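You operate a simulated robot arm through the tools that you are given. There is no shell and no other tool. Be economical: measure what you need, move in short steps, check, and stop when the job is done.

You run a simulated two-armed robot. Do the job below in one go: nothing can be reset, and whatever is moved stays where it is left.

## Task
On the top of the oil table, fold the blue rag in half, so that its two long edges meet.

It is judged by the outcome, as a careful person would: the job done as asked, and still so three seconds after it is handed in. It fails if anything else is knocked over, pushed out of place, dropped, spilled or broken. Flat cloth is picked up by pressing the open fingertips on it (5 to 10 N) and closing them slowly along it; thin cloth reads only 2 to 8 mm in the jaws.

## Robot
Two 7-joint arms with two-finger parallel grippers on one trunk, on a base that drives. Base frame: it is fixed to the floor where the robot stands at the start and does not move with it; the origin is under the middle of the robot, x ahead of it, y to its left, z up. Units: mm, rad, N and s.
The left shoulder is at the start at [70, 177, 995], the right one opposite. With the tool pointing down near the work surface each hand reaches from about 300 to 740 mm from the robot's upright axis, wherever it stands, measured 20 degrees to its own side. Places, roughly: top of the oil table [500, 100, 700]. Payload 3.43 kg a hand.
Tool frame (each hand has its own): the origin (TCP) lies between the finger pads and is the grasp point; the fingertips stand 30 mm ahead of it; z points along the fingers, y is the line along which they close. The gripper opens to 94 mm. The fingers are 28 mm wide and 10 mm thick; the gripper's body (50 by 96 mm) begins 55 mm behind the TCP.
Orientation is that of the tool frame in the base frame, as a unit quaternion [x, y, z, w]. With the fingers straight down and closing along the base's y, the tool's x points along the base's -x, its y along +y and its z along -z.

## Interface
- The arms move only by the tool arm_command. It takes "left_increments", "right_increments" or both (then of equal length, played together; a hand with none holds still); each is a list of rows, each a list of 6 numbers: the shift along the tool's x, y, z in mm, then the turn, a rotation vector about the tool's x, y, z in rad. In form: [[x, y, z, rx, ry, rz], ...]. A call has 1 to 20 rows; each row shifts and turns the commanded pose from where the row before left it, along the tool's axes as they then stand. "left_grip" and "right_grip" are, for a hand that has rows, the closure, from 0 (fully open) to 1 (shut), set as the call begins (left out, the last holds). Each row takes 0.2 s and may step no farther than 50 mm and 0.15 rad from the row before; otherwise, or with a gripper value out of range, the whole call is refused. Where a pose cannot be reached the arm comes as near as it can. A force on the tool above 40 N (or 10 N above the force at the start of the call, whichever is more), or a blocked arm, ends the call early, and 0.2 s more pass. Each finger travels about 153 mm/s and halts on what it meets, pressing with about 23 N; the grip force reading is that of the motor and also rises with nothing between the fingers. The clock runs only during rows and for 0.2 s after the last one: add rows that do not move to give the fingers time. The reply holds the time, the measured pose of the TCP, the force on the tool along the base axes, the opening and the grip force, in the units named above and with some noise, with the torque about the TCP (base axes, N m) and any sound that the robot's microphone picked up.
- Cameras (640 x 400 px; columns grow to the right, rows downward): "scene" is now at [112.9, 4.9, 1290.7]; the picture's right is [0.21, -0.98, 0.00], its down [-0.78, -0.17, -0.60] and it looks along [0.59, 0.13, -0.80] (base axes); focal length 289 px, centre (320, 200). "left" rides on the left gripper at [76, -14, -103] in its tool frame; the picture's right is [0.18, 0.98, 0.00], its down [-0.75, 0.14, -0.64] and it looks along [-0.63, 0.12, 0.77] (tool axes); focal length 243 px, centre (320, 200). "right" rides on the right gripper at [76, 14, -102] in its tool frame; the picture's right is [-0.18, 0.98, 0.00], its down [-0.75, -0.14, -0.64] and it looks along [-0.63, -0.12, 0.77] (tool axes); focal length 243 px, centre (320, 200). There is no depth. A picture from a camera that has moved, and an enlarged one, comes with that camera's place and axes in the base frame and with its lens. The place of the scene camera against the robot may be out by one fixed shift of up to 18 mm in any direction.
- camera(camera): a new picture of that camera. The clock stands still meanwhile.
- move_column(by): slides the trunk up (or, below 0, down) by that many mm; the arms and the scene camera ride with it, the base frame stays. It gives what a move gives, with no picture.
- drive_base(legs): drives the robot by 1 to 6 legs, each [ahead, turn to the left] in mm and rad, along the robot's own axes; the way and the turn of a leg run together, so that a leg with both is an arc; at most 1500 mm and 3.142 rad a leg. The arms and the cameras ride along, it lands a little off, and it stops where it bumps. It gives what a move gives.
- turn_head(pan, tilt): turns the head with the scene camera to pan (to the left, within 1.501 rad either way) and tilt (down, from -0.506 to 1.204), counted from straight ahead of the robot. It gives what a move gives.
- zoom(camera, box): a new picture of the part [left, top, right, bottom] of that camera's present view, enlarged. The clock stands still meanwhile.
- close_job(): hands the job in; it is judged then, once.

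Work in short steps. Places have to be worked out from the pictures, the camera data and where the tool is seen: move nearer, look again, correct. Check each grasp and each placing, and mend what went wrong. You have 120 turns and 88 pictures in all, those below and enlarged ones among them. Open the grippers and draw the arms clear of the work before you hand the job in, unless the task says otherwise; then end with one line.

The tools are called after "Emit:" as name(argument=value, ...) on one line, values as JSON. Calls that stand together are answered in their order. arm_command: Moves the arms, as the interface text tells. Its arguments: {"type":"object","properties":{"left_increments":{"type":"array"},"left_grip":{"type":"number"},"right_increments":{"type":"array"},"right_grip":{"type":"number"}},"required":[]} The other tools are called the same way: move_column (by) slides the trunk up or down; drive_base (legs) drives the base; turn_head (pan, tilt) turns the head that bears the scene camera; camera (camera) takes a picture; zoom (camera, box) takes an enlarged picture of a part of a camera's view; close_job () hands the job in.

At the start:

```text
time: 0.0
left_ee_pos: [473.4, 235.9, 925.4]
left_tool_rot: [0.0, 1.0, 0.0, 0.0]
left_ft_force: [1.0, 1.3, 0.6]
left_torque: [-0.01, 0.02, -0.01]
left_grip_width: 94.1
left_grip_force: 0.0
right_ee_pos: [424.4, -191.7, 914.9]
right_tool_rot: [0.0, 1.0, -0.001, -0.001]
right_ft_force: [0.2, 0.4, -0.1]
right_torque: [0.0, -0.01, 0.01]
right_grip_width: 93.8
right_grip_force: 0.0
trunk travel left (down, up): [-575.0, 265.0]
robot x, y, heading: [-0.1, -1.0, -0.001]
head pan, tilt: [0.213, 0.923]
```

scene: 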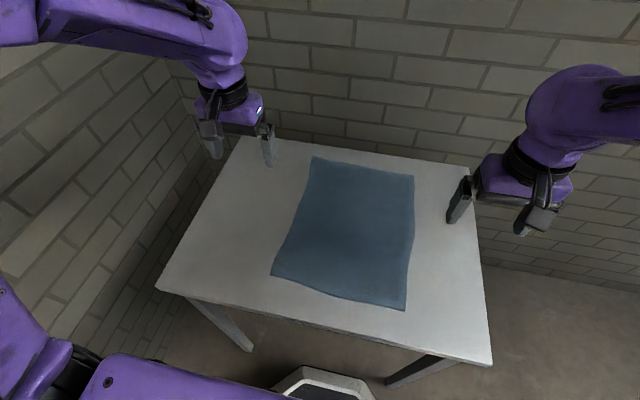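
right: 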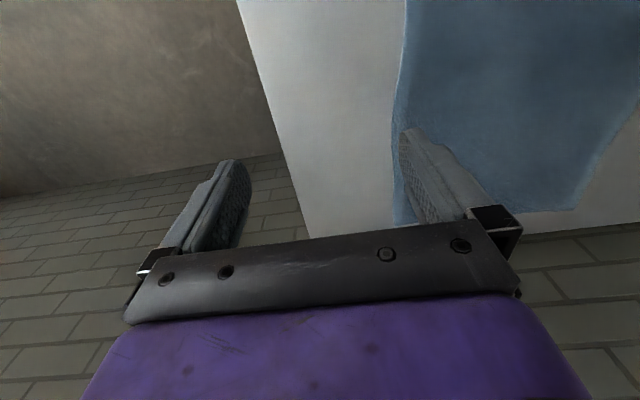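
left: 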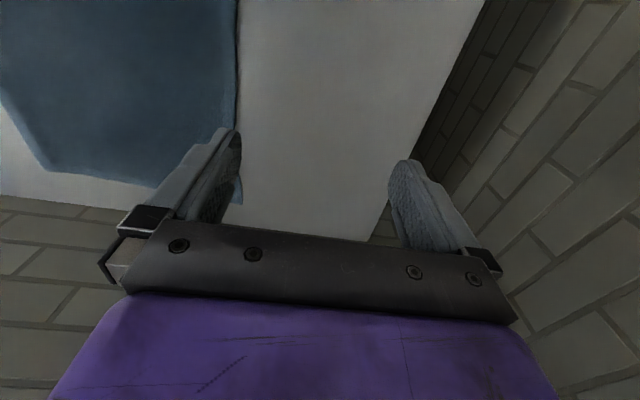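

The rag lies at about x 320–690 and y −128–158, with its long edges along x. The easiest fold is with the robot on the table's right side, each hand taking one corner. I'll check the room on that side first.

Emit:
turn_head(pan=-1.2, tilt=0.6)

Emit:
camera(camera="scene")

```text
time: 1.5
left_ee_pos: [474.1, 237.6, 925.7]
left_tool_rot: [0.0, 1.0, 0.001, 0.0]
left_ft_force: [-0.2, -0.5, -0.2]
left_torque: [0.01, 0.03, 0.01]
left_grip_width: 94.0
left_grip_force: 0.1
right_ee_pos: [424.4, -190.8, 916.1]
right_tool_rot: [0.0, 1.0, -0.001, -0.001]
right_ft_force: [0.0, -0.1, 0.1]
right_torque: [0.01, 0.01, 0.0]
right_grip_width: 94.1
right_grip_force: 0.1
trunk travel left (down, up): [-575.0, 265.0]
robot x, y, heading: [-1.5, 1.6, -0.001]
head pan, tilt: [-1.201, 0.6]
```

```text
84 pictures are left
camera scene: at [72.4, -93.2, 1317.2], right [-0.93, -0.36, 0.0], down [-0.2, 0.53, -0.82], along [0.3, -0.77, -0.57], focal length 289 px, centre (320, 200)
```

scene: 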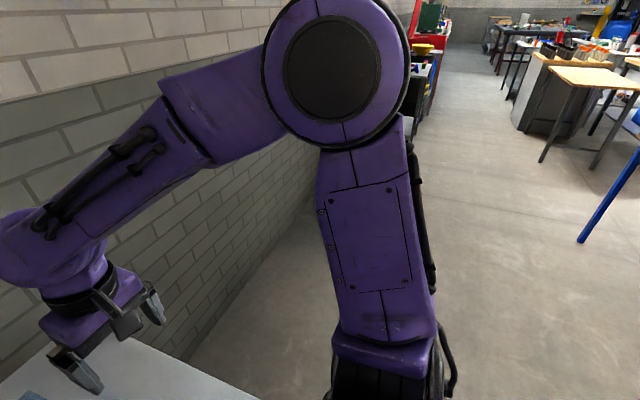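

The right elbow sticks out, so standing between the table and the far wall (x≈870) would be tight. Turning in place by about 0.45 rad to the left puts all four grasp and place points within reach without crossing the arms: right hand on the far corner, left hand on the near one. I'll back off slightly, then turn.

Emit:
drive_base(legs=[[-30, 0], [0, 0.45]])

Emit:
turn_head(pan=-0.3, tilt=0.9)

Emit:
camera(camera="scene")

```text
time: 3.7
left_ee_pos: [295.4, 418.0, 926.7]
left_tool_rot: [-0.222, 0.975, 0.0, 0.001]
left_ft_force: [-1.0, -0.1, 0.0]
left_torque: [0.01, -0.01, -0.01]
left_grip_width: 93.9
left_grip_force: 0.1
right_ee_pos: [434.7, 12.9, 915.6]
right_tool_rot: [-0.221, 0.975, 0.0, 0.0]
right_ft_force: [-0.5, -0.5, -0.3]
right_torque: [0.02, 0.0, 0.01]
right_grip_width: 94.0
right_grip_force: 0.1
trunk travel left (down, up): [-575.0, 265.0]
robot x, y, heading: [-27.9, -1.0, 0.451]
head pan, tilt: [-1.201, 0.6]
```

```text
time: 4.9
left_ee_pos: [295.0, 418.3, 926.9]
left_tool_rot: [-0.223, 0.975, 0.0, 0.0]
left_ft_force: [0.1, 1.3, -1.0]
left_torque: [-0.02, 0.0, 0.02]
left_grip_width: 94.2
left_grip_force: 0.0
right_ee_pos: [435.4, 12.2, 915.5]
right_tool_rot: [-0.221, 0.975, 0.0, 0.0]
right_ft_force: [1.0, -0.6, -0.2]
right_torque: [-0.01, 0.01, -0.02]
right_grip_width: 93.8
right_grip_force: 0.0
trunk travel left (down, up): [-575.0, 265.0]
robot x, y, heading: [-31.1, 4.0, 0.448]
head pan, tilt: [-0.3, 0.901]
```

```text
83 pictures are left
camera scene: at [80.3, 21.9, 1292.4], right [0.15, -0.99, 0.0], down [-0.78, -0.11, -0.62], along [0.61, 0.09, -0.78], focal length 289 px, centre (320, 200)
```

scene: 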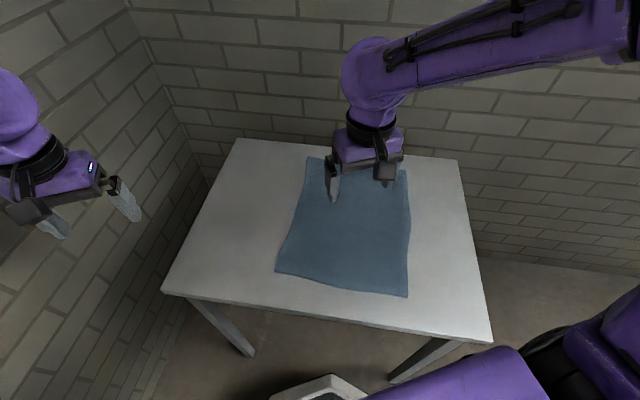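

Both hands need to be squared to the rag, with fingers closing along base y. I'll turn each tool by 0.45 rad, bring the right hand near the far right corner, and bring the left hand partway over, all well above the table.

Emit:
arm_command(right_increments=[[0, 0, 0, 0, 0, 0.15], [0, 0, 0, 0, 0, 0.15], [0, 0, 0, 0, 0, 0.147], [-34, -18.5, 14, 0, 0, 0], [-34, -18.5, 14, 0, 0, 0], [-34, -18.5, 14, 0, 0, 0], [-34, -18.5, 14, 0, 0, 0], [-34, -18.5, 14, 0, 0, 0], [-34, -18.5, 14, 0, 0, 0], [0, 0, 0, 0, 0, 0], [0, 0, 0, 0, 0, 0]], left_increments=[[0, 0, 0, 0, 0, 0.15], [0, 0, 0, 0, 0, 0.15], [0, 0, 0, 0, 0, 0.149], [-5, -47, 7, 0, 0, 0], [-5, -47, 7, 0, 0, 0], [-5, -47, 7, 0, 0, 0], [-5, -47, 7, 0, 0, 0], [-5, -47, 7, 0, 0, 0], [-5, -47, 7, 0, 0, 0], [0, 0, 0, 0, 0, 0], [0, 0, 0, 0, 0, 0]])

Emit:
camera(camera="right")

Emit:
camera(camera="scene")

```text
time: 7.3
left_ee_pos: [324.8, 134.7, 883.2]
left_tool_rot: [0.001, 1.0, 0.0, -0.001]
left_ft_force: [0.5, -0.3, 0.6]
left_torque: [0.01, 0.0, -0.02]
left_grip_width: 94.3
left_grip_force: 0.0
right_ee_pos: [640.6, -100.4, 830.5]
right_tool_rot: [-0.001, 1.0, 0.001, 0.0]
right_ft_force: [0.8, 0.3, 0.4]
right_torque: [0.01, 0.02, -0.01]
right_grip_width: 94.1
right_grip_force: 0.0
trunk travel left (down, up): [-575.0, 265.0]
robot x, y, heading: [-29.4, -0.8, 0.452]
head pan, tilt: [-0.3, 0.901]
```

```text
82 pictures are left
camera right: at [563.2, -85.2, 933.0], right [0.18, 0.98, 0.0], down [0.75, -0.14, 0.64], along [0.63, -0.12, -0.77], focal length 243 px, centre (320, 200)
```

right: 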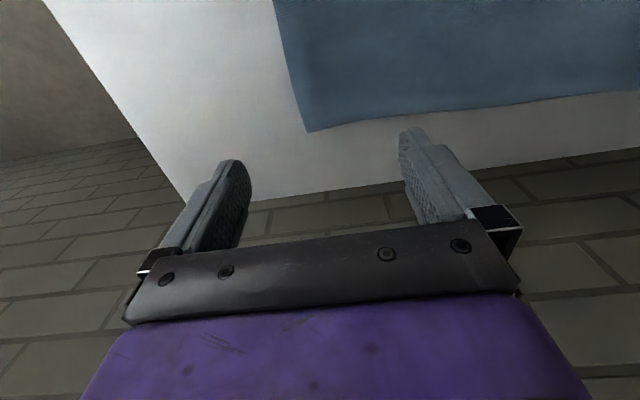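

```text
81 pictures are left
camera scene: at [81.0, 21.1, 1292.3], right [0.15, -0.99, 0.0], down [-0.78, -0.11, -0.62], along [0.61, 0.09, -0.78], focal length 289 px, centre (320, 200)
```

scene: 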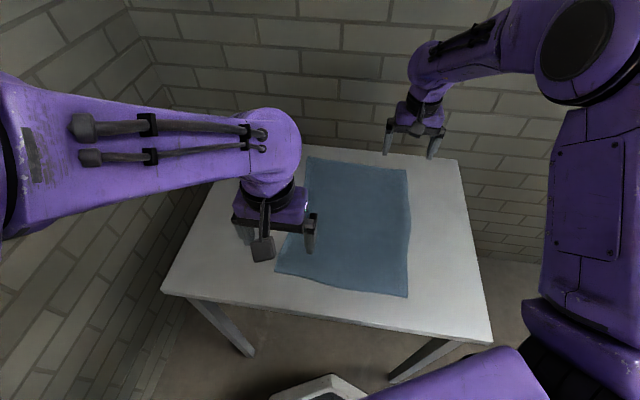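

The wrist view and the scene view disagree about the corner by an amount that suggests the table top is above z=700. I'll lower the right hand a little for triangulation and bring the left hand to the near right corner.

Emit:
arm_command(right_increments=[[0, 0, 12, 0, 0, 0], [0, 0, 12, 0, 0, 0], [0, 0, 12, 0, 0, 0], [0, 0, 12, 0, 0, 0], [0, 0, 0, 0, 0, 0], [0, 0, 0, 0, 0, 0], [0, 0, 0, 0, 0, 0]], left_increments=[[-3, -45, 6, 0, 0, 0], [-3, -45, 6, 0, 0, 0], [-3, -45, 6, 0, 0, 0], [-3, -45, 6, 0, 0, 0], [-3, -45, 6, 0, 0, 0], [0, 0, 0, 0, 0, 0], [0, 0, 0, 0, 0, 0]])

Emit:
camera(camera="right")

Emit:
camera(camera="left")

Emit:
camera(camera="scene")

```text
time: 8.9
left_ee_pos: [339.6, -78.6, 855.2]
left_tool_rot: [0.0, 1.0, 0.001, -0.001]
left_ft_force: [0.2, -0.1, -0.2]
left_torque: [0.01, 0.0, -0.02]
left_grip_width: 94.2
left_grip_force: 0.1
left hand out of reach, approached as far as the arm can: row 5
right_ee_pos: [640.9, -99.5, 782.9]
right_tool_rot: [-0.001, 1.0, 0.001, 0.0]
right_ft_force: [0.1, -0.6, -0.8]
right_torque: [0.0, 0.02, 0.01]
right_grip_width: 94.4
right_grip_force: 0.1
trunk travel left (down, up): [-575.0, 265.0]
robot x, y, heading: [-32.2, -1.0, 0.445]
head pan, tilt: [-0.3, 0.901]
```

```text
80 pictures are left
camera right: at [562.9, -84.8, 884.7], right [0.18, 0.98, 0.0], down [0.75, -0.14, 0.64], along [0.63, -0.12, -0.77], focal length 243 px, centre (320, 200)
```

right: 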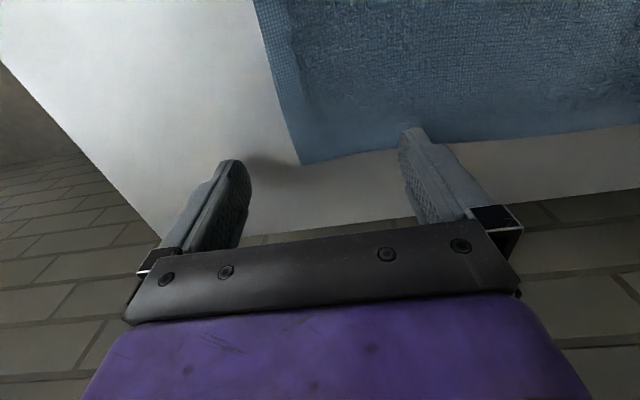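

```text
79 pictures are left
camera left: at [262.9, -92.9, 957.9], right [-0.18, 0.98, 0.0], down [0.75, 0.14, 0.64], along [0.63, 0.12, -0.77], focal length 243 px, centre (320, 200)
```

left: 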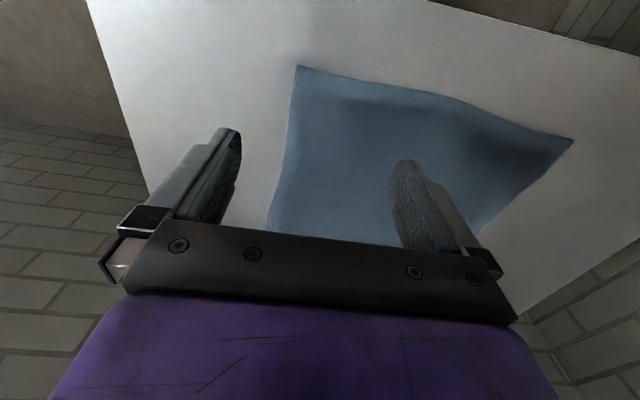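

```text
78 pictures are left
camera scene: at [81.3, 20.8, 1292.3], right [0.15, -0.99, 0.0], down [-0.78, -0.11, -0.62], along [0.61, 0.09, -0.78], focal length 289 px, centre (320, 200)
```

scene: 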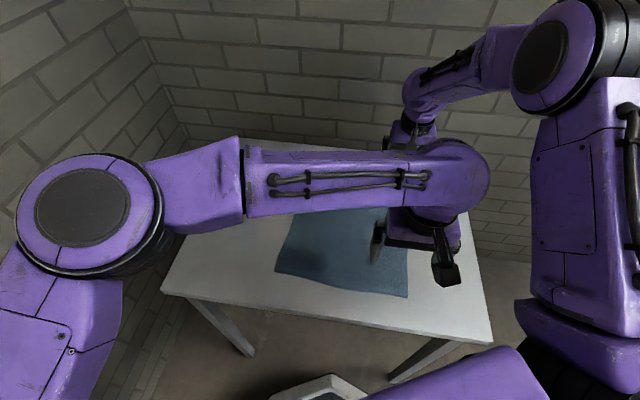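

Triangulation puts the table top at about z≈735, with the far right corner at ≈(650,−116) and the near right corner at ≈(309,−103). I'll pre-close both hands to about 42 mm, put the right one over its grasp point, and test whether the left can reach lower.

Emit:
arm_command(right_increments=[[4, 3, 0, 0, 0, 0], [4, 3, 0, 0, 0, 0], [4, 3, 0, 0, 0, 0], [0, 0, 0, 0, 0, 0], [0, 0, 0, 0, 0, 0], [0, 0, 0, 0, 0, 0]], right_grip=0.55, left_increments=[[0, 8, 12, 0, 0, 0], [0, 0, 14, 0, 0, 0], [0, 0, 14, 0, 0, 0], [0, 0, 14, 0, 0, 0], [0, 0, 14, 0, 0, 0], [0, 0, 0, 0, 0, 0]], left_grip=0.55)

Emit:
camera(camera="right")

Emit:
camera(camera="left")

```text
time: 10.3
left_ee_pos: [338.5, -69.5, 787.4]
left_tool_rot: [0.0, 1.0, 0.0, 0.0]
left_ft_force: [0.3, 0.4, 0.0]
left_torque: [0.0, 0.02, -0.01]
left_grip_width: 42.2
left_grip_force: 0.0
right_ee_pos: [627.2, -90.2, 783.4]
right_tool_rot: [-0.001, 1.0, 0.0, 0.0]
right_ft_force: [-0.1, -0.4, -0.4]
right_torque: [-0.03, -0.01, -0.02]
right_grip_width: 42.0
right_grip_force: 0.1
trunk travel left (down, up): [-575.0, 265.0]
robot x, y, heading: [-31.4, -0.0, 0.445]
head pan, tilt: [-0.3, 0.901]
```

```text
77 pictures are left
camera right: at [550.1, -75.5, 885.7], right [0.18, 0.98, 0.0], down [0.75, -0.14, 0.64], along [0.63, -0.12, -0.77], focal length 243 px, centre (320, 200)
```

right: 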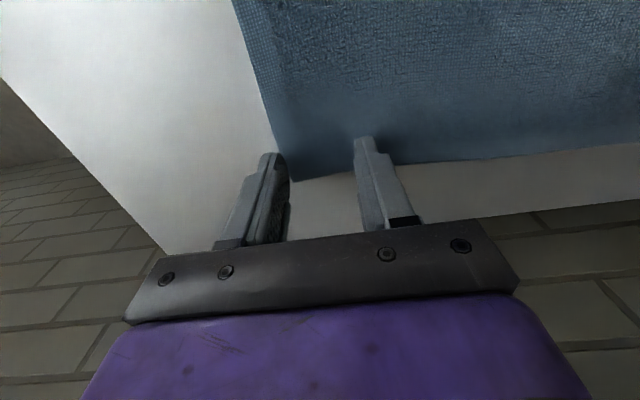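

```text
76 pictures are left
camera left: at [262.0, -84.7, 889.9], right [-0.18, 0.98, 0.0], down [0.75, 0.14, 0.64], along [0.63, 0.12, -0.77], focal length 243 px, centre (320, 200)
```

left: 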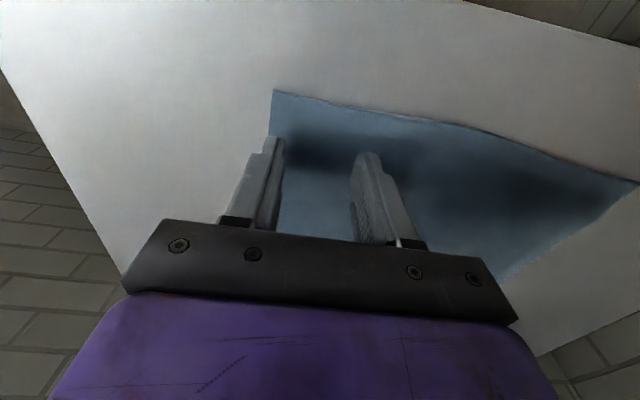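

The corners now read consistently at z≈735: near (309,−103), far (651,−118). I'll shift the right hand 6 mm inward so both fingertips are on cloth, then lower both hands gently toward contact.

Emit:
arm_command(right_increments=[[0, 6, 4, 0, 0, 0], [0, 0, 4, 0, 0, 0], [0, 0, 3, 0, 0, 0], [0, 0, 2, 0, 0, 0], [0, 0, 1, 0, 0, 0], [0, 0, 1, 0, 0, 0], [0, 0, 0, 0, 0, 0]], left_increments=[[0, 0, 5, 0, 0, 0], [0, 0, 5, 0, 0, 0], [0, 0, 4, 0, 0, 0], [0, 0, 2, 0, 0, 0], [0, 0, 1, 0, 0, 0], [0, 0, 1, 0, 0, 0], [0, 0, 0, 0, 0, 0]])

```text
time: 11.3
left_ee_pos: [337.6, -69.8, 777.1]
left_tool_rot: [-0.001, 1.0, -0.003, 0.004]
left_ft_force: [-1.6, 0.6, 24.1]
left_torque: [0.29, 0.09, 0.02]
left_grip_width: 42.4
left_grip_force: 0.1
right_ee_pos: [628.9, -82.1, 779.4]
right_tool_rot: [-0.001, 1.0, 0.001, 0.008]
right_ft_force: [0.9, -3.1, 15.5]
right_torque: [0.11, 0.01, 0.02]
right_grip_width: 42.1
right_grip_force: 0.1
trunk travel left (down, up): [-575.0, 265.0]
robot x, y, heading: [-28.1, -1.4, 0.446]
head pan, tilt: [-0.3, 0.901]
stopped in row 5 (left hand): the force on the tool passed its limit at 44 N (the readings are from after the stop); the commanded pose is now the measured one
```

Contact came at TCP z≈778, so the surface is at about 748. I'll ease off to 5–10 N.

Emit:
arm_command(right_increments=[[0, 0, -0.7, 0, 0, 0], [0, 0, 0, 0, 0, 0]], left_increments=[[0, 0, -1.2, 0, 0, 0], [0, 0, 0, 0, 0, 0]])

```text
time: 11.9
left_ee_pos: [337.5, -70.3, 778.1]
left_tool_rot: [-0.001, 1.0, -0.003, 0.004]
left_ft_force: [0.3, -3.0, 24.8]
left_torque: [0.15, 0.08, 0.01]
left_grip_width: 42.2
left_grip_force: 0.1
right_ee_pos: [627.0, -84.2, 778.0]
right_tool_rot: [0.0, 1.0, 0.002, 0.006]
right_ft_force: [3.4, 1.7, 21.5]
right_torque: [0.18, -0.06, 0.0]
right_grip_width: 42.3
right_grip_force: 0.1
trunk travel left (down, up): [-575.0, 265.0]
robot x, y, heading: [-29.5, 0.7, 0.446]
head pan, tilt: [-0.3, 0.901]
```

Still above 20 N, so both hands come up a bit more.

Emit:
arm_command(right_increments=[[0, 0, -1.2, 0, 0, 0], [0, 0, 0, 0, 0, 0]], left_increments=[[0, 0, -1.3, 0, 0, 0], [0, 0, 0, 0, 0, 0]])

```text
time: 12.5
left_ee_pos: [339.0, -70.1, 777.4]
left_tool_rot: [-0.001, 1.0, -0.002, 0.004]
left_ft_force: [-0.7, -3.7, 15.9]
left_torque: [0.04, 0.05, 0.03]
left_grip_width: 42.1
left_grip_force: 0.0
right_ee_pos: [627.4, -83.3, 777.7]
right_tool_rot: [-0.001, 1.0, 0.0, 0.005]
right_ft_force: [2.8, 2.3, 20.7]
right_torque: [0.31, -0.06, -0.02]
right_grip_width: 42.3
right_grip_force: 0.1
trunk travel left (down, up): [-575.0, 265.0]
robot x, y, heading: [-27.1, 2.0, 0.447]
head pan, tilt: [-0.3, 0.901]
```

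Left is about 16 N and right about 21 N, so I'll keep easing off.

Emit:
arm_command(right_increments=[[0, 0, -1.8, 0, 0, 0], [0, 0, 0, 0, 0, 0], [0, 0, 0, 0, 0, 0]], left_increments=[[0, 0, -1.2, 0, 0, 0], [0, 0, 0, 0, 0, 0], [0, 0, 0, 0, 0, 0]])

```text
time: 13.3
left_ee_pos: [339.9, -69.3, 778.8]
left_tool_rot: [-0.001, 1.0, -0.002, 0.003]
left_ft_force: [-2.1, -0.1, 5.6]
left_torque: [0.04, 0.06, 0.04]
left_grip_width: 42.0
left_grip_force: 0.0
right_ee_pos: [627.9, -83.1, 776.0]
right_tool_rot: [-0.002, 1.0, 0.001, 0.004]
right_ft_force: [-0.1, 2.4, 13.6]
right_torque: [0.2, 0.06, 0.02]
right_grip_width: 42.3
right_grip_force: 0.0
trunk travel left (down, up): [-575.0, 265.0]
robot x, y, heading: [-28.8, 1.0, 0.44]
head pan, tilt: [-0.3, 0.901]
```

Left is at 5.6 N and right at 13.6 N. I'll trim both toward 8 N and start closing slowly.

Emit:
arm_command(right_increments=[[0, 0, -0.9, 0, 0, 0], [0, 0, 0, 0, 0, 0]], right_grip=0.6, left_increments=[[0, 0, 0.2, 0, 0, 0], [0, 0, 0, 0, 0, 0]], left_grip=0.6)

Emit:
arm_command(right_increments=[[0, 0, 0, 0, 0, 0]], right_grip=0.67, left_increments=[[0, 0, 0, 0, 0, 0]], left_grip=0.67)

Emit:
arm_command(right_increments=[[0, 0, 0, 0, 0, 0]], right_grip=0.74, left_increments=[[0, 0, 0, 0, 0, 0]], left_grip=0.74)

Emit:
camera(camera="right")

Emit:
camera(camera="left")

```text
time: 13.9
left_ee_pos: [340.0, -70.3, 777.1]
left_tool_rot: [-0.001, 1.0, -0.002, 0.003]
left_ft_force: [-1.0, 0.9, 7.2]
left_torque: [0.06, 0.03, -0.04]
left_grip_width: 37.3
left_grip_force: 0.1
right_ee_pos: [627.3, -85.1, 778.9]
right_tool_rot: [0.0, 1.0, 0.002, 0.003]
right_ft_force: [-1.5, -0.3, 8.1]
right_torque: [0.01, 0.05, -0.02]
right_grip_width: 37.0
right_grip_force: 0.0
trunk travel left (down, up): [-575.0, 265.0]
robot x, y, heading: [-27.1, 1.8, 0.448]
head pan, tilt: [-0.3, 0.901]
```

```text
time: 14.3
left_ee_pos: [339.5, -70.3, 778.4]
left_tool_rot: [-0.002, 1.0, -0.002, 0.003]
left_ft_force: [-0.2, -0.1, 8.3]
left_torque: [0.0, 0.02, 0.01]
left_grip_width: 30.3
left_grip_force: 0.0
right_ee_pos: [628.4, -84.4, 778.3]
right_tool_rot: [0.0, 1.0, 0.002, 0.004]
right_ft_force: [0.1, -0.6, 5.8]
right_torque: [0.05, 0.04, 0.0]
right_grip_width: 30.7
right_grip_force: 0.0
trunk travel left (down, up): [-575.0, 265.0]
robot x, y, heading: [-28.0, -0.8, 0.448]
head pan, tilt: [-0.3, 0.901]
```

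```text
time: 14.7
left_ee_pos: [341.5, -70.6, 777.9]
left_tool_rot: [-0.001, 1.0, -0.003, 0.004]
left_ft_force: [-0.3, 0.4, 8.9]
left_torque: [0.06, -0.01, -0.01]
left_grip_width: 23.8
left_grip_force: 0.0
right_ee_pos: [629.1, -84.5, 777.4]
right_tool_rot: [-0.001, 1.0, 0.0, 0.004]
right_ft_force: [-0.4, -0.2, 5.3]
right_torque: [0.05, 0.02, 0.02]
right_grip_width: 24.3
right_grip_force: 0.1
trunk travel left (down, up): [-575.0, 265.0]
robot x, y, heading: [-28.3, 3.4, 0.443]
head pan, tilt: [-0.3, 0.901]
```

```text
75 pictures are left
camera right: at [550.6, -69.3, 880.2], right [0.18, 0.98, 0.0], down [0.75, -0.14, 0.65], along [0.64, -0.12, -0.76], focal length 243 px, centre (320, 200)
```

right: 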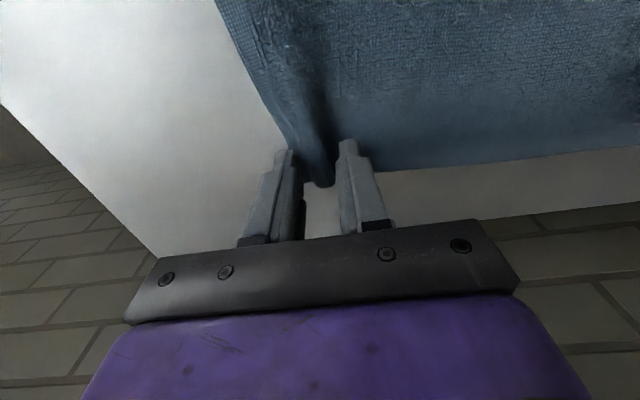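

```text
74 pictures are left
camera left: at [262.9, -84.3, 880.3], right [-0.19, 0.98, 0.0], down [0.75, 0.14, 0.65], along [0.64, 0.12, -0.76], focal length 243 px, centre (320, 200)
```

left: 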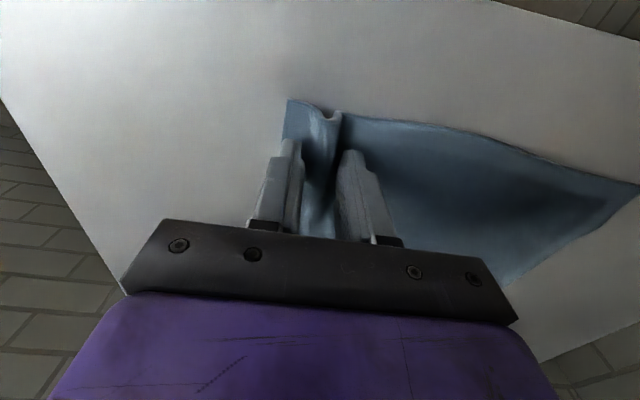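

Both hands are raising a nice ridge along the edge. I'll keep closing slowly.

Emit:
arm_command(right_increments=[[0, 0, 0, 0, 0, 0]], right_grip=0.81, left_increments=[[0, 0, 0, 0, 0, 0]], left_grip=0.81)

Emit:
arm_command(right_increments=[[0, 0, 0, 0, 0, 0]], right_grip=0.88, left_increments=[[0, 0, 0, 0, 0, 0]], left_grip=0.88)

Emit:
arm_command(right_increments=[[0, 0, 0, 0, 0, 0], [0, 0, 0, 0, 0, 0]], right_grip=1.0, left_increments=[[0, 0, 0, 0, 0, 0], [0, 0, 0, 0, 0, 0]], left_grip=1.0)

Emit:
arm_command(right_increments=[[0, 0, -10, 0, 0, 0], [0, 0, -10, 0, 0, 0], [0, 0, -10, 0, 0, 0], [0, 0, 0, 0, 0, 0]], left_increments=[[0, 0, -10, 0, 0, 0], [0, 0, -10, 0, 0, 0], [0, 0, -10, 0, 0, 0], [0, 0, 0, 0, 0, 0]])

Emit:
camera(camera="right")

Emit:
camera(camera="left")

```text
time: 15.1
left_ee_pos: [340.1, -70.4, 777.8]
left_tool_rot: [0.0, 1.0, -0.001, 0.003]
left_ft_force: [0.4, 0.1, 8.5]
left_torque: [0.0, 0.0, 0.01]
left_grip_width: 17.2
left_grip_force: 0.0
right_ee_pos: [628.2, -83.7, 778.9]
right_tool_rot: [0.0, 1.0, 0.001, 0.004]
right_ft_force: [-0.1, 0.0, 5.1]
right_torque: [0.04, -0.01, 0.02]
right_grip_width: 17.4
right_grip_force: 0.1
trunk travel left (down, up): [-575.0, 265.0]
robot x, y, heading: [-29.2, -0.4, 0.446]
head pan, tilt: [-0.3, 0.901]
```

```text
time: 15.5
left_ee_pos: [339.6, -69.5, 778.5]
left_tool_rot: [-0.001, 1.0, -0.002, 0.004]
left_ft_force: [1.1, 0.4, 9.0]
left_torque: [0.04, 0.02, -0.02]
left_grip_width: 12.1
left_grip_force: 0.5
right_ee_pos: [629.3, -82.0, 778.5]
right_tool_rot: [0.001, 1.0, 0.001, 0.005]
right_ft_force: [0.1, -0.1, 5.2]
right_torque: [0.04, 0.01, -0.01]
right_grip_width: 12.1
right_grip_force: 0.8
trunk travel left (down, up): [-575.0, 265.0]
robot x, y, heading: [-28.7, -0.9, 0.45]
head pan, tilt: [-0.3, 0.901]
```

```text
time: 16.1
left_ee_pos: [339.3, -69.9, 778.5]
left_tool_rot: [-0.001, 1.0, -0.001, 0.003]
left_ft_force: [0.7, 0.3, 9.1]
left_torque: [0.01, 0.02, 0.01]
left_grip_width: 7.9
left_grip_force: 23.1
right_ee_pos: [628.9, -83.6, 778.2]
right_tool_rot: [0.0, 1.0, 0.001, 0.005]
right_ft_force: [-0.6, 0.9, 6.4]
right_torque: [0.05, 0.03, 0.01]
right_grip_width: 7.8
right_grip_force: 23.3
trunk travel left (down, up): [-575.0, 265.0]
robot x, y, heading: [-27.3, 0.8, 0.446]
head pan, tilt: [-0.3, 0.901]
```

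```text
time: 17.1
left_ee_pos: [340.6, -70.5, 808.5]
left_tool_rot: [0.0, 1.0, -0.002, 0.003]
left_ft_force: [0.7, -0.1, -0.6]
left_torque: [-0.01, 0.0, -0.02]
left_grip_width: 7.3
left_grip_force: 22.6
right_ee_pos: [630.0, -84.0, 807.4]
right_tool_rot: [-0.001, 1.0, 0.001, 0.003]
right_ft_force: [-0.5, -0.1, 0.1]
right_torque: [-0.01, 0.04, 0.01]
right_grip_width: 6.7
right_grip_force: 22.9
trunk travel left (down, up): [-575.0, 265.0]
robot x, y, heading: [-31.8, 3.0, 0.447]
head pan, tilt: [-0.3, 0.901]
```

```text
73 pictures are left
camera right: at [551.8, -69.1, 909.7], right [0.18, 0.98, 0.0], down [0.75, -0.14, 0.65], along [0.64, -0.12, -0.76], focal length 243 px, centre (320, 200)
```

right: 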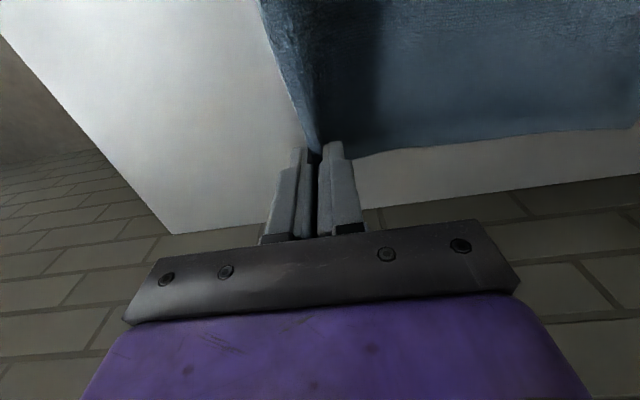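

```text
72 pictures are left
camera left: at [264.0, -84.4, 910.0], right [-0.18, 0.98, 0.0], down [0.75, 0.14, 0.65], along [0.63, 0.12, -0.76], focal length 243 px, centre (320, 200)
```

left: 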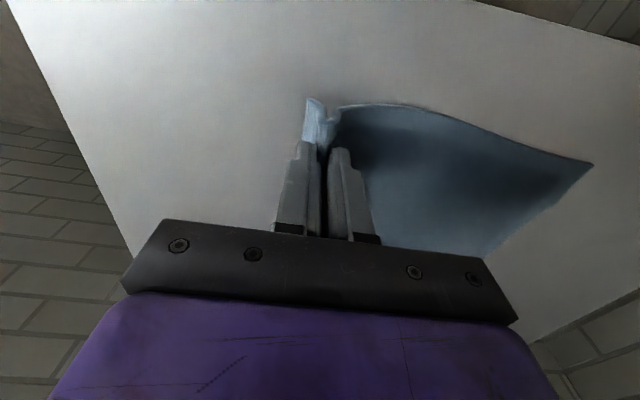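

Both corners are held, but with a wide 30 mm tuck that would leave the edge hemmed back after the fold. I'd rather set it down and regrip right at the edge, so I'll lower, open while lightly pressed to smooth the ridge, and lift to look.

Emit:
arm_command(right_increments=[[0, 0, 10, 0, 0, 0], [0, 0, 10, 0, 0, 0], [0, 0, 10, 0, 0, 0], [0, 0, 0, 0, 0, 0]], left_increments=[[0, 0, 10, 0, 0, 0], [0, 0, 10, 0, 0, 0], [0, 0, 9.8, 0, 0, 0], [0, 0, 0, 0, 0, 0]])

Emit:
arm_command(right_increments=[[0, 0, 0, 0, 0, 0], [0, 0, 0, 0, 0, 0]], right_grip=0.5, left_increments=[[0, 0, 0, 0, 0, 0], [0, 0, 0, 0, 0, 0]], left_grip=0.5)

Emit:
arm_command(right_increments=[[0, 0, -10, 0, 0, 0], [0, 0, -10, 0, 0, 0], [0, 0, -10, 0, 0, 0], [0, -22, 0, 0, 0, 0], [0, 0, 0, 0, 0, 0]], left_increments=[[0, 0, -10, 0, 0, 0], [0, 0, -10, 0, 0, 0], [0, 0, -10, 0, 0, 0], [0, -22, 0, 0, 0, 0], [0, 0, 0, 0, 0, 0]])

Emit:
camera(camera="right")

Emit:
camera(camera="left")

```text
time: 18.1
left_ee_pos: [339.1, -71.1, 778.9]
left_tool_rot: [-0.001, 1.0, -0.002, 0.004]
left_ft_force: [1.5, -0.2, 4.5]
left_torque: [0.0, -0.04, 0.02]
left_grip_width: 7.1
left_grip_force: 23.3
right_ee_pos: [629.5, -83.6, 780.0]
right_tool_rot: [0.0, 1.0, 0.001, 0.005]
right_ft_force: [-0.3, -1.4, 10.4]
right_torque: [0.02, 0.05, 0.02]
right_grip_width: 6.9
right_grip_force: 22.9
trunk travel left (down, up): [-575.0, 265.0]
robot x, y, heading: [-30.9, 2.0, 0.452]
head pan, tilt: [-0.3, 0.901]
```

```text
time: 18.7
left_ee_pos: [339.8, -70.9, 778.8]
left_tool_rot: [-0.001, 1.0, -0.002, 0.003]
left_ft_force: [0.2, -1.3, 6.0]
left_torque: [-0.02, 0.04, -0.02]
left_grip_width: 44.1
left_grip_force: 0.1
right_ee_pos: [629.4, -84.3, 777.4]
right_tool_rot: [0.0, 1.0, 0.001, 0.004]
right_ft_force: [0.8, 0.1, 6.8]
right_torque: [0.06, 0.06, -0.02]
right_grip_width: 45.1
right_grip_force: 0.1
trunk travel left (down, up): [-575.0, 265.0]
robot x, y, heading: [-30.3, -0.5, 0.447]
head pan, tilt: [-0.3, 0.901]
```

```text
time: 19.9
left_ee_pos: [337.7, -78.8, 807.8]
left_tool_rot: [0.004, 1.0, -0.001, 0.0]
left_ft_force: [-0.8, -0.3, 0.5]
left_torque: [-0.01, 0.02, -0.02]
left_grip_width: 46.7
left_grip_force: 0.0
left hand out of reach, approached as far as the arm can: row 4
right_ee_pos: [630.0, -105.1, 807.4]
right_tool_rot: [0.0, 1.0, 0.001, 0.004]
right_ft_force: [-0.1, 0.4, 0.3]
right_torque: [-0.02, 0.0, -0.03]
right_grip_width: 47.1
right_grip_force: 0.1
trunk travel left (down, up): [-575.0, 265.0]
robot x, y, heading: [-28.1, 0.6, 0.441]
head pan, tilt: [-0.3, 0.901]
```

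```text
71 pictures are left
camera right: at [551.4, -90.8, 909.5], right [0.18, 0.98, 0.0], down [0.75, -0.14, 0.65], along [0.64, -0.12, -0.76], focal length 243 px, centre (320, 200)
```

right: 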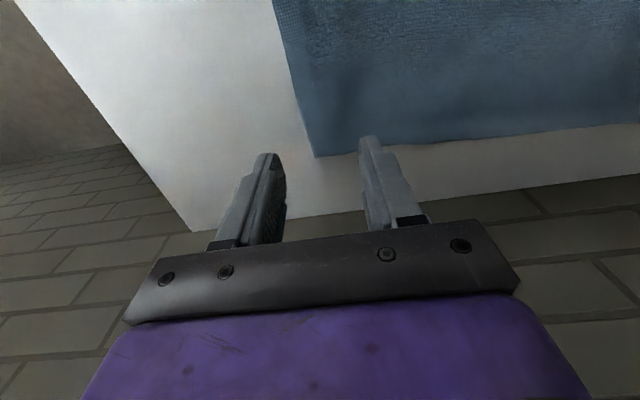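

```text
70 pictures are left
camera left: at [262.1, -92.1, 910.8], right [-0.17, 0.98, 0.0], down [0.76, 0.13, 0.64], along [0.63, 0.11, -0.77], focal length 243 px, centre (320, 200)
```

left: 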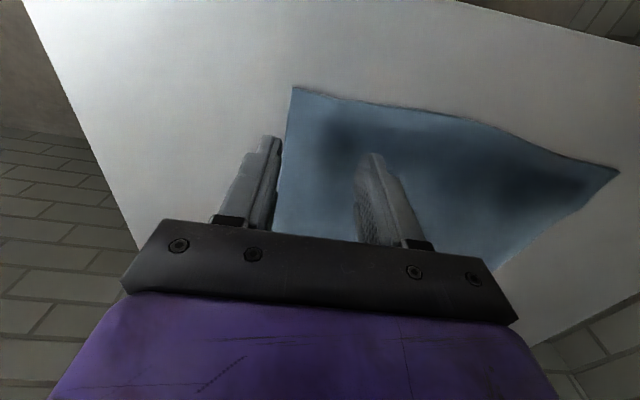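

The rag sprang back flat. The left hand is at its cross-body limit, so I'll lift both hands and turn the base 0.08 rad to the right to gain margin.

Emit:
arm_command(right_increments=[[0, 0, -25, 0, 0, 0], [0, 0, 0, 0, 0, 0]], left_increments=[[0, 5, -25, 0, 0, 0], [0, 0, 0, 0, 0, 0]])

Emit:
drive_base(legs=[[0, -0.08]])

```text
time: 20.5
left_ee_pos: [339.2, -72.9, 831.6]
left_tool_rot: [-0.001, 1.0, -0.002, 0.001]
left_ft_force: [0.2, 0.3, -0.4]
left_torque: [0.0, 0.05, 0.0]
left_grip_width: 47.0
left_grip_force: 0.0
right_ee_pos: [630.7, -106.0, 831.3]
right_tool_rot: [0.0, 1.0, 0.0, 0.003]
right_ft_force: [0.1, -0.3, -1.3]
right_torque: [-0.01, -0.02, 0.0]
right_grip_width: 46.8
right_grip_force: 0.2
trunk travel left (down, up): [-575.0, 265.0]
robot x, y, heading: [-30.7, 2.3, 0.449]
head pan, tilt: [-0.3, 0.901]
```

```text
time: 21.4
left_ee_pos: [332.4, -104.1, 832.5]
left_tool_rot: [0.04, 0.999, -0.003, 0.002]
left_ft_force: [-0.5, 0.6, -0.1]
left_torque: [0.02, 0.0, 0.0]
left_grip_width: 46.6
left_grip_force: 0.1
right_ee_pos: [619.0, -158.3, 832.5]
right_tool_rot: [0.04, 0.999, 0.001, 0.004]
right_ft_force: [-0.8, -0.2, 0.2]
right_torque: [0.01, -0.01, -0.02]
right_grip_width: 46.9
right_grip_force: 0.1
trunk travel left (down, up): [-575.0, 265.0]
robot x, y, heading: [-33.9, -2.9, 0.371]
head pan, tilt: [-0.3, 0.901]
```

Now I'll square the yaw again and place each hand about 3 mm outside the edge (near edge y≈−102, far edge y≈−113). That way the edge itself ends up in the jaws.

Emit:
arm_command(right_increments=[[0, 0, 0, 0, 0, -0.08], [-3, 21, 0, 0, 0, 0], [0, 21, 0, 0, 0, 0], [0, 0, 16, 0, 0, 0], [0, 0, 16, 0, 0, 0], [0, 0, 10, 0, 0, 0], [0, 0, 5, 0, 0, 0], [0, 0, 3, 0, 0, 0], [0, 0, 0, 0, 0, 0]], left_increments=[[0, 0, 0, 0, 0, -0.08], [-4, -1, 0, 0, 0, 0], [0, 0, 0, 0, 0, 0], [0, 0, 16, 0, 0, 0], [0, 0, 16, 0, 0, 0], [0, 0, 10, 0, 0, 0], [0, 0, 5, 0, 0, 0], [0, 0, 3, 0, 0, 0], [0, 0, 0, 0, 0, 0]])

Emit:
camera(camera="right")

Emit:
camera(camera="left")

```text
time: 23.4
left_ee_pos: [335.9, -104.5, 781.8]
left_tool_rot: [-0.001, 1.0, -0.001, 0.003]
left_ft_force: [0.2, -0.6, -0.1]
left_torque: [0.03, -0.02, 0.0]
left_grip_width: 46.8
left_grip_force: 0.1
right_ee_pos: [622.3, -116.2, 781.2]
right_tool_rot: [-0.001, 1.0, 0.001, 0.003]
right_ft_force: [0.4, -0.1, -0.8]
right_torque: [-0.03, -0.01, 0.01]
right_grip_width: 47.1
right_grip_force: 0.1
trunk travel left (down, up): [-575.0, 265.0]
robot x, y, heading: [-29.2, 1.6, 0.366]
head pan, tilt: [-0.3, 0.901]
```

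```text
69 pictures are left
camera right: at [544.1, -101.6, 883.9], right [0.18, 0.98, 0.0], down [0.75, -0.14, 0.65], along [0.64, -0.12, -0.76], focal length 243 px, centre (320, 200)
```

right: 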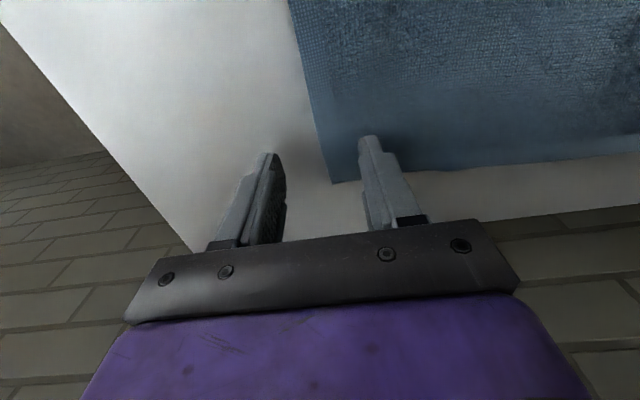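

```text
68 pictures are left
camera left: at [259.4, -118.8, 883.9], right [-0.19, 0.98, 0.0], down [0.75, 0.14, 0.65], along [0.63, 0.12, -0.76], focal length 243 px, centre (320, 200)
```

left: 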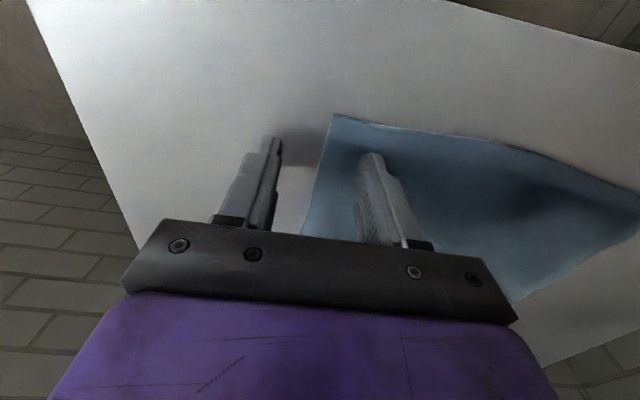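

The alignment is as intended: the outer fingertip is off the edge and the inner one is on the cloth. I'll press down in small steps.

Emit:
arm_command(right_increments=[[0, 0, 1, 0, 0, 0], [0, 0, 0.7, 0, 0, 0], [0, 0, 0.7, 0, 0, 0], [0, 0, 0, 0, 0, 0]], left_increments=[[0, 0, 1, 0, 0, 0], [0, 0, 0.7, 0, 0, 0], [0, 0, 0.7, 0, 0, 0], [0, 0, 0, 0, 0, 0]])

```text
time: 24.4
left_ee_pos: [336.9, -104.2, 779.2]
left_tool_rot: [-0.001, 1.0, -0.002, 0.002]
left_ft_force: [-0.3, -0.7, 0.4]
left_torque: [0.05, 0.03, -0.01]
left_grip_width: 46.9
left_grip_force: 0.1
right_ee_pos: [622.2, -117.4, 779.5]
right_tool_rot: [0.0, 1.0, 0.002, 0.004]
right_ft_force: [-0.1, 0.4, -0.7]
right_torque: [0.03, 0.01, 0.02]
right_grip_width: 47.0
right_grip_force: 0.1
trunk travel left (down, up): [-575.0, 265.0]
robot x, y, heading: [-31.7, 4.9, 0.366]
head pan, tilt: [-0.3, 0.901]
```

No contact yet, so a little further down.

Emit:
arm_command(right_increments=[[0, 0, 0.7, 0, 0, 0], [0, 0, 0.7, 0, 0, 0], [0, 0, 0, 0, 0, 0]], left_increments=[[0, 0, 0.7, 0, 0, 0], [0, 0, 0.7, 0, 0, 0], [0, 0, 0, 0, 0, 0]])

```text
time: 25.2
left_ee_pos: [335.5, -104.7, 777.8]
left_tool_rot: [-0.001, 1.0, -0.002, 0.003]
left_ft_force: [0.4, 0.5, 1.7]
left_torque: [0.08, -0.04, -0.03]
left_grip_width: 47.3
left_grip_force: 0.0
right_ee_pos: [622.0, -115.4, 778.4]
right_tool_rot: [0.0, 1.0, 0.001, 0.002]
right_ft_force: [-0.2, 0.7, 2.6]
right_torque: [0.07, -0.01, 0.0]
right_grip_width: 47.1
right_grip_force: 0.1
trunk travel left (down, up): [-575.0, 265.0]
robot x, y, heading: [-28.7, 2.4, 0.372]
head pan, tilt: [-0.3, 0.901]
```

Light contact on both inner fingers. I'll go a touch deeper and then close step by step.

Emit:
arm_command(right_increments=[[0, 0, 0.6, 0, 0, 0], [0, 0, 0, 0, 0, 0]], left_increments=[[0, 0, 0.7, 0, 0, 0], [0, 0, 0, 0, 0, 0]])

Emit:
arm_command(right_increments=[[0, 0, 0, 0, 0, 0]], right_grip=0.57, left_increments=[[0, 0, 0, 0, 0, 0]], left_grip=0.57)

Emit:
arm_command(right_increments=[[0, 0, 0, 0, 0, 0]], right_grip=0.64, left_increments=[[0, 0, 0, 0, 0, 0]], left_grip=0.64)

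Emit:
arm_command(right_increments=[[0, 0, 0, 0, 0, 0]], right_grip=0.71, left_increments=[[0, 0, 0, 0, 0, 0]], left_grip=0.71)

Emit:
arm_command(right_increments=[[0, 0, 0, 0, 0, 0]], right_grip=0.78, left_increments=[[0, 0, 0, 0, 0, 0]], left_grip=0.78)

Emit:
camera(camera="right")

Emit:
camera(camera="left")

```text
time: 25.8
left_ee_pos: [334.8, -105.1, 778.5]
left_tool_rot: [-0.001, 1.0, -0.002, 0.003]
left_ft_force: [1.3, 0.2, 5.3]
left_torque: [0.17, -0.05, -0.03]
left_grip_width: 47.3
left_grip_force: 0.3
right_ee_pos: [622.6, -115.0, 779.1]
right_tool_rot: [0.0, 1.0, 0.0, 0.004]
right_ft_force: [0.7, 0.1, 3.2]
right_torque: [0.06, -0.04, -0.02]
right_grip_width: 47.0
right_grip_force: 0.1
trunk travel left (down, up): [-575.0, 265.0]
robot x, y, heading: [-31.8, -0.8, 0.369]
head pan, tilt: [-0.3, 0.901]
```

```text
time: 26.2
left_ee_pos: [336.1, -104.9, 777.7]
left_tool_rot: [-0.001, 1.0, -0.002, 0.003]
left_ft_force: [-0.9, 0.9, 5.2]
left_torque: [0.16, 0.02, -0.02]
left_grip_width: 40.6
left_grip_force: 0.2
right_ee_pos: [621.0, -116.2, 778.8]
right_tool_rot: [0.0, 1.0, 0.001, 0.004]
right_ft_force: [0.8, 0.3, 2.5]
right_torque: [0.08, -0.08, 0.02]
right_grip_width: 40.6
right_grip_force: 0.5
trunk travel left (down, up): [-575.0, 265.0]
robot x, y, heading: [-30.8, 0.9, 0.367]
head pan, tilt: [-0.3, 0.901]
```

```text
time: 26.6
left_ee_pos: [335.7, -104.2, 778.3]
left_tool_rot: [-0.001, 1.0, -0.001, 0.003]
left_ft_force: [0.2, 0.9, 4.9]
left_torque: [0.15, 0.02, -0.02]
left_grip_width: 34.2
left_grip_force: 0.4
right_ee_pos: [621.5, -116.4, 778.3]
right_tool_rot: [0.0, 1.0, 0.002, 0.003]
right_ft_force: [0.5, 0.1, 2.7]
right_torque: [0.1, -0.01, -0.01]
right_grip_width: 34.2
right_grip_force: 0.5
trunk travel left (down, up): [-575.0, 265.0]
robot x, y, heading: [-28.2, -1.2, 0.368]
head pan, tilt: [-0.3, 0.901]
```

```text
time: 27.0
left_ee_pos: [335.8, -104.8, 777.2]
left_tool_rot: [0.0, 1.0, -0.002, 0.003]
left_ft_force: [0.1, 0.6, 4.8]
left_torque: [0.11, 0.02, -0.02]
left_grip_width: 28.0
left_grip_force: 0.5
right_ee_pos: [621.3, -115.3, 778.7]
right_tool_rot: [0.001, 1.0, 0.001, 0.003]
right_ft_force: [-0.4, 0.7, 2.3]
right_torque: [0.08, 0.0, 0.03]
right_grip_width: 27.5
right_grip_force: 0.3
trunk travel left (down, up): [-575.0, 265.0]
robot x, y, heading: [-29.1, 1.7, 0.369]
head pan, tilt: [-0.3, 0.901]
```

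```text
time: 27.4
left_ee_pos: [335.2, -104.6, 777.8]
left_tool_rot: [-0.001, 1.0, -0.001, 0.002]
left_ft_force: [-0.5, 0.7, 5.1]
left_torque: [0.12, 0.01, -0.01]
left_grip_width: 21.3
left_grip_force: 0.1
right_ee_pos: [622.2, -116.0, 778.2]
right_tool_rot: [0.0, 1.0, 0.001, 0.004]
right_ft_force: [0.2, 0.1, 2.7]
right_torque: [0.07, 0.0, -0.01]
right_grip_width: 21.2
right_grip_force: 0.6
trunk travel left (down, up): [-575.0, 265.0]
robot x, y, heading: [-31.8, -0.8, 0.37]
head pan, tilt: [-0.3, 0.901]
```

```text
67 pictures are left
camera right: at [543.7, -101.3, 880.4], right [0.18, 0.98, 0.0], down [0.75, -0.14, 0.65], along [0.64, -0.12, -0.76], focal length 243 px, centre (320, 200)
```

right: 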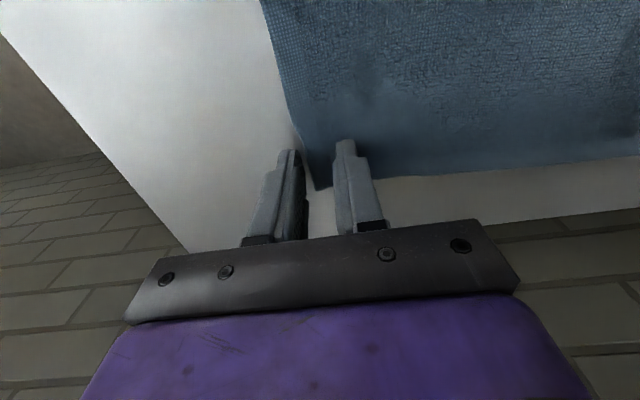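

```text
66 pictures are left
camera left: at [258.9, -118.6, 880.2], right [-0.19, 0.98, -0.01], down [0.75, 0.14, 0.65], along [0.64, 0.12, -0.76], focal length 243 px, centre (320, 200)
```

left: 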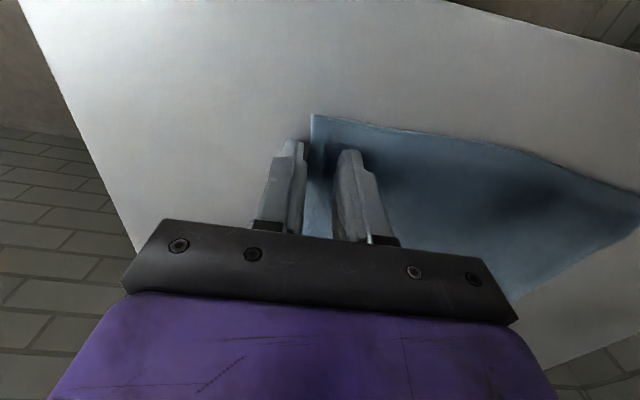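

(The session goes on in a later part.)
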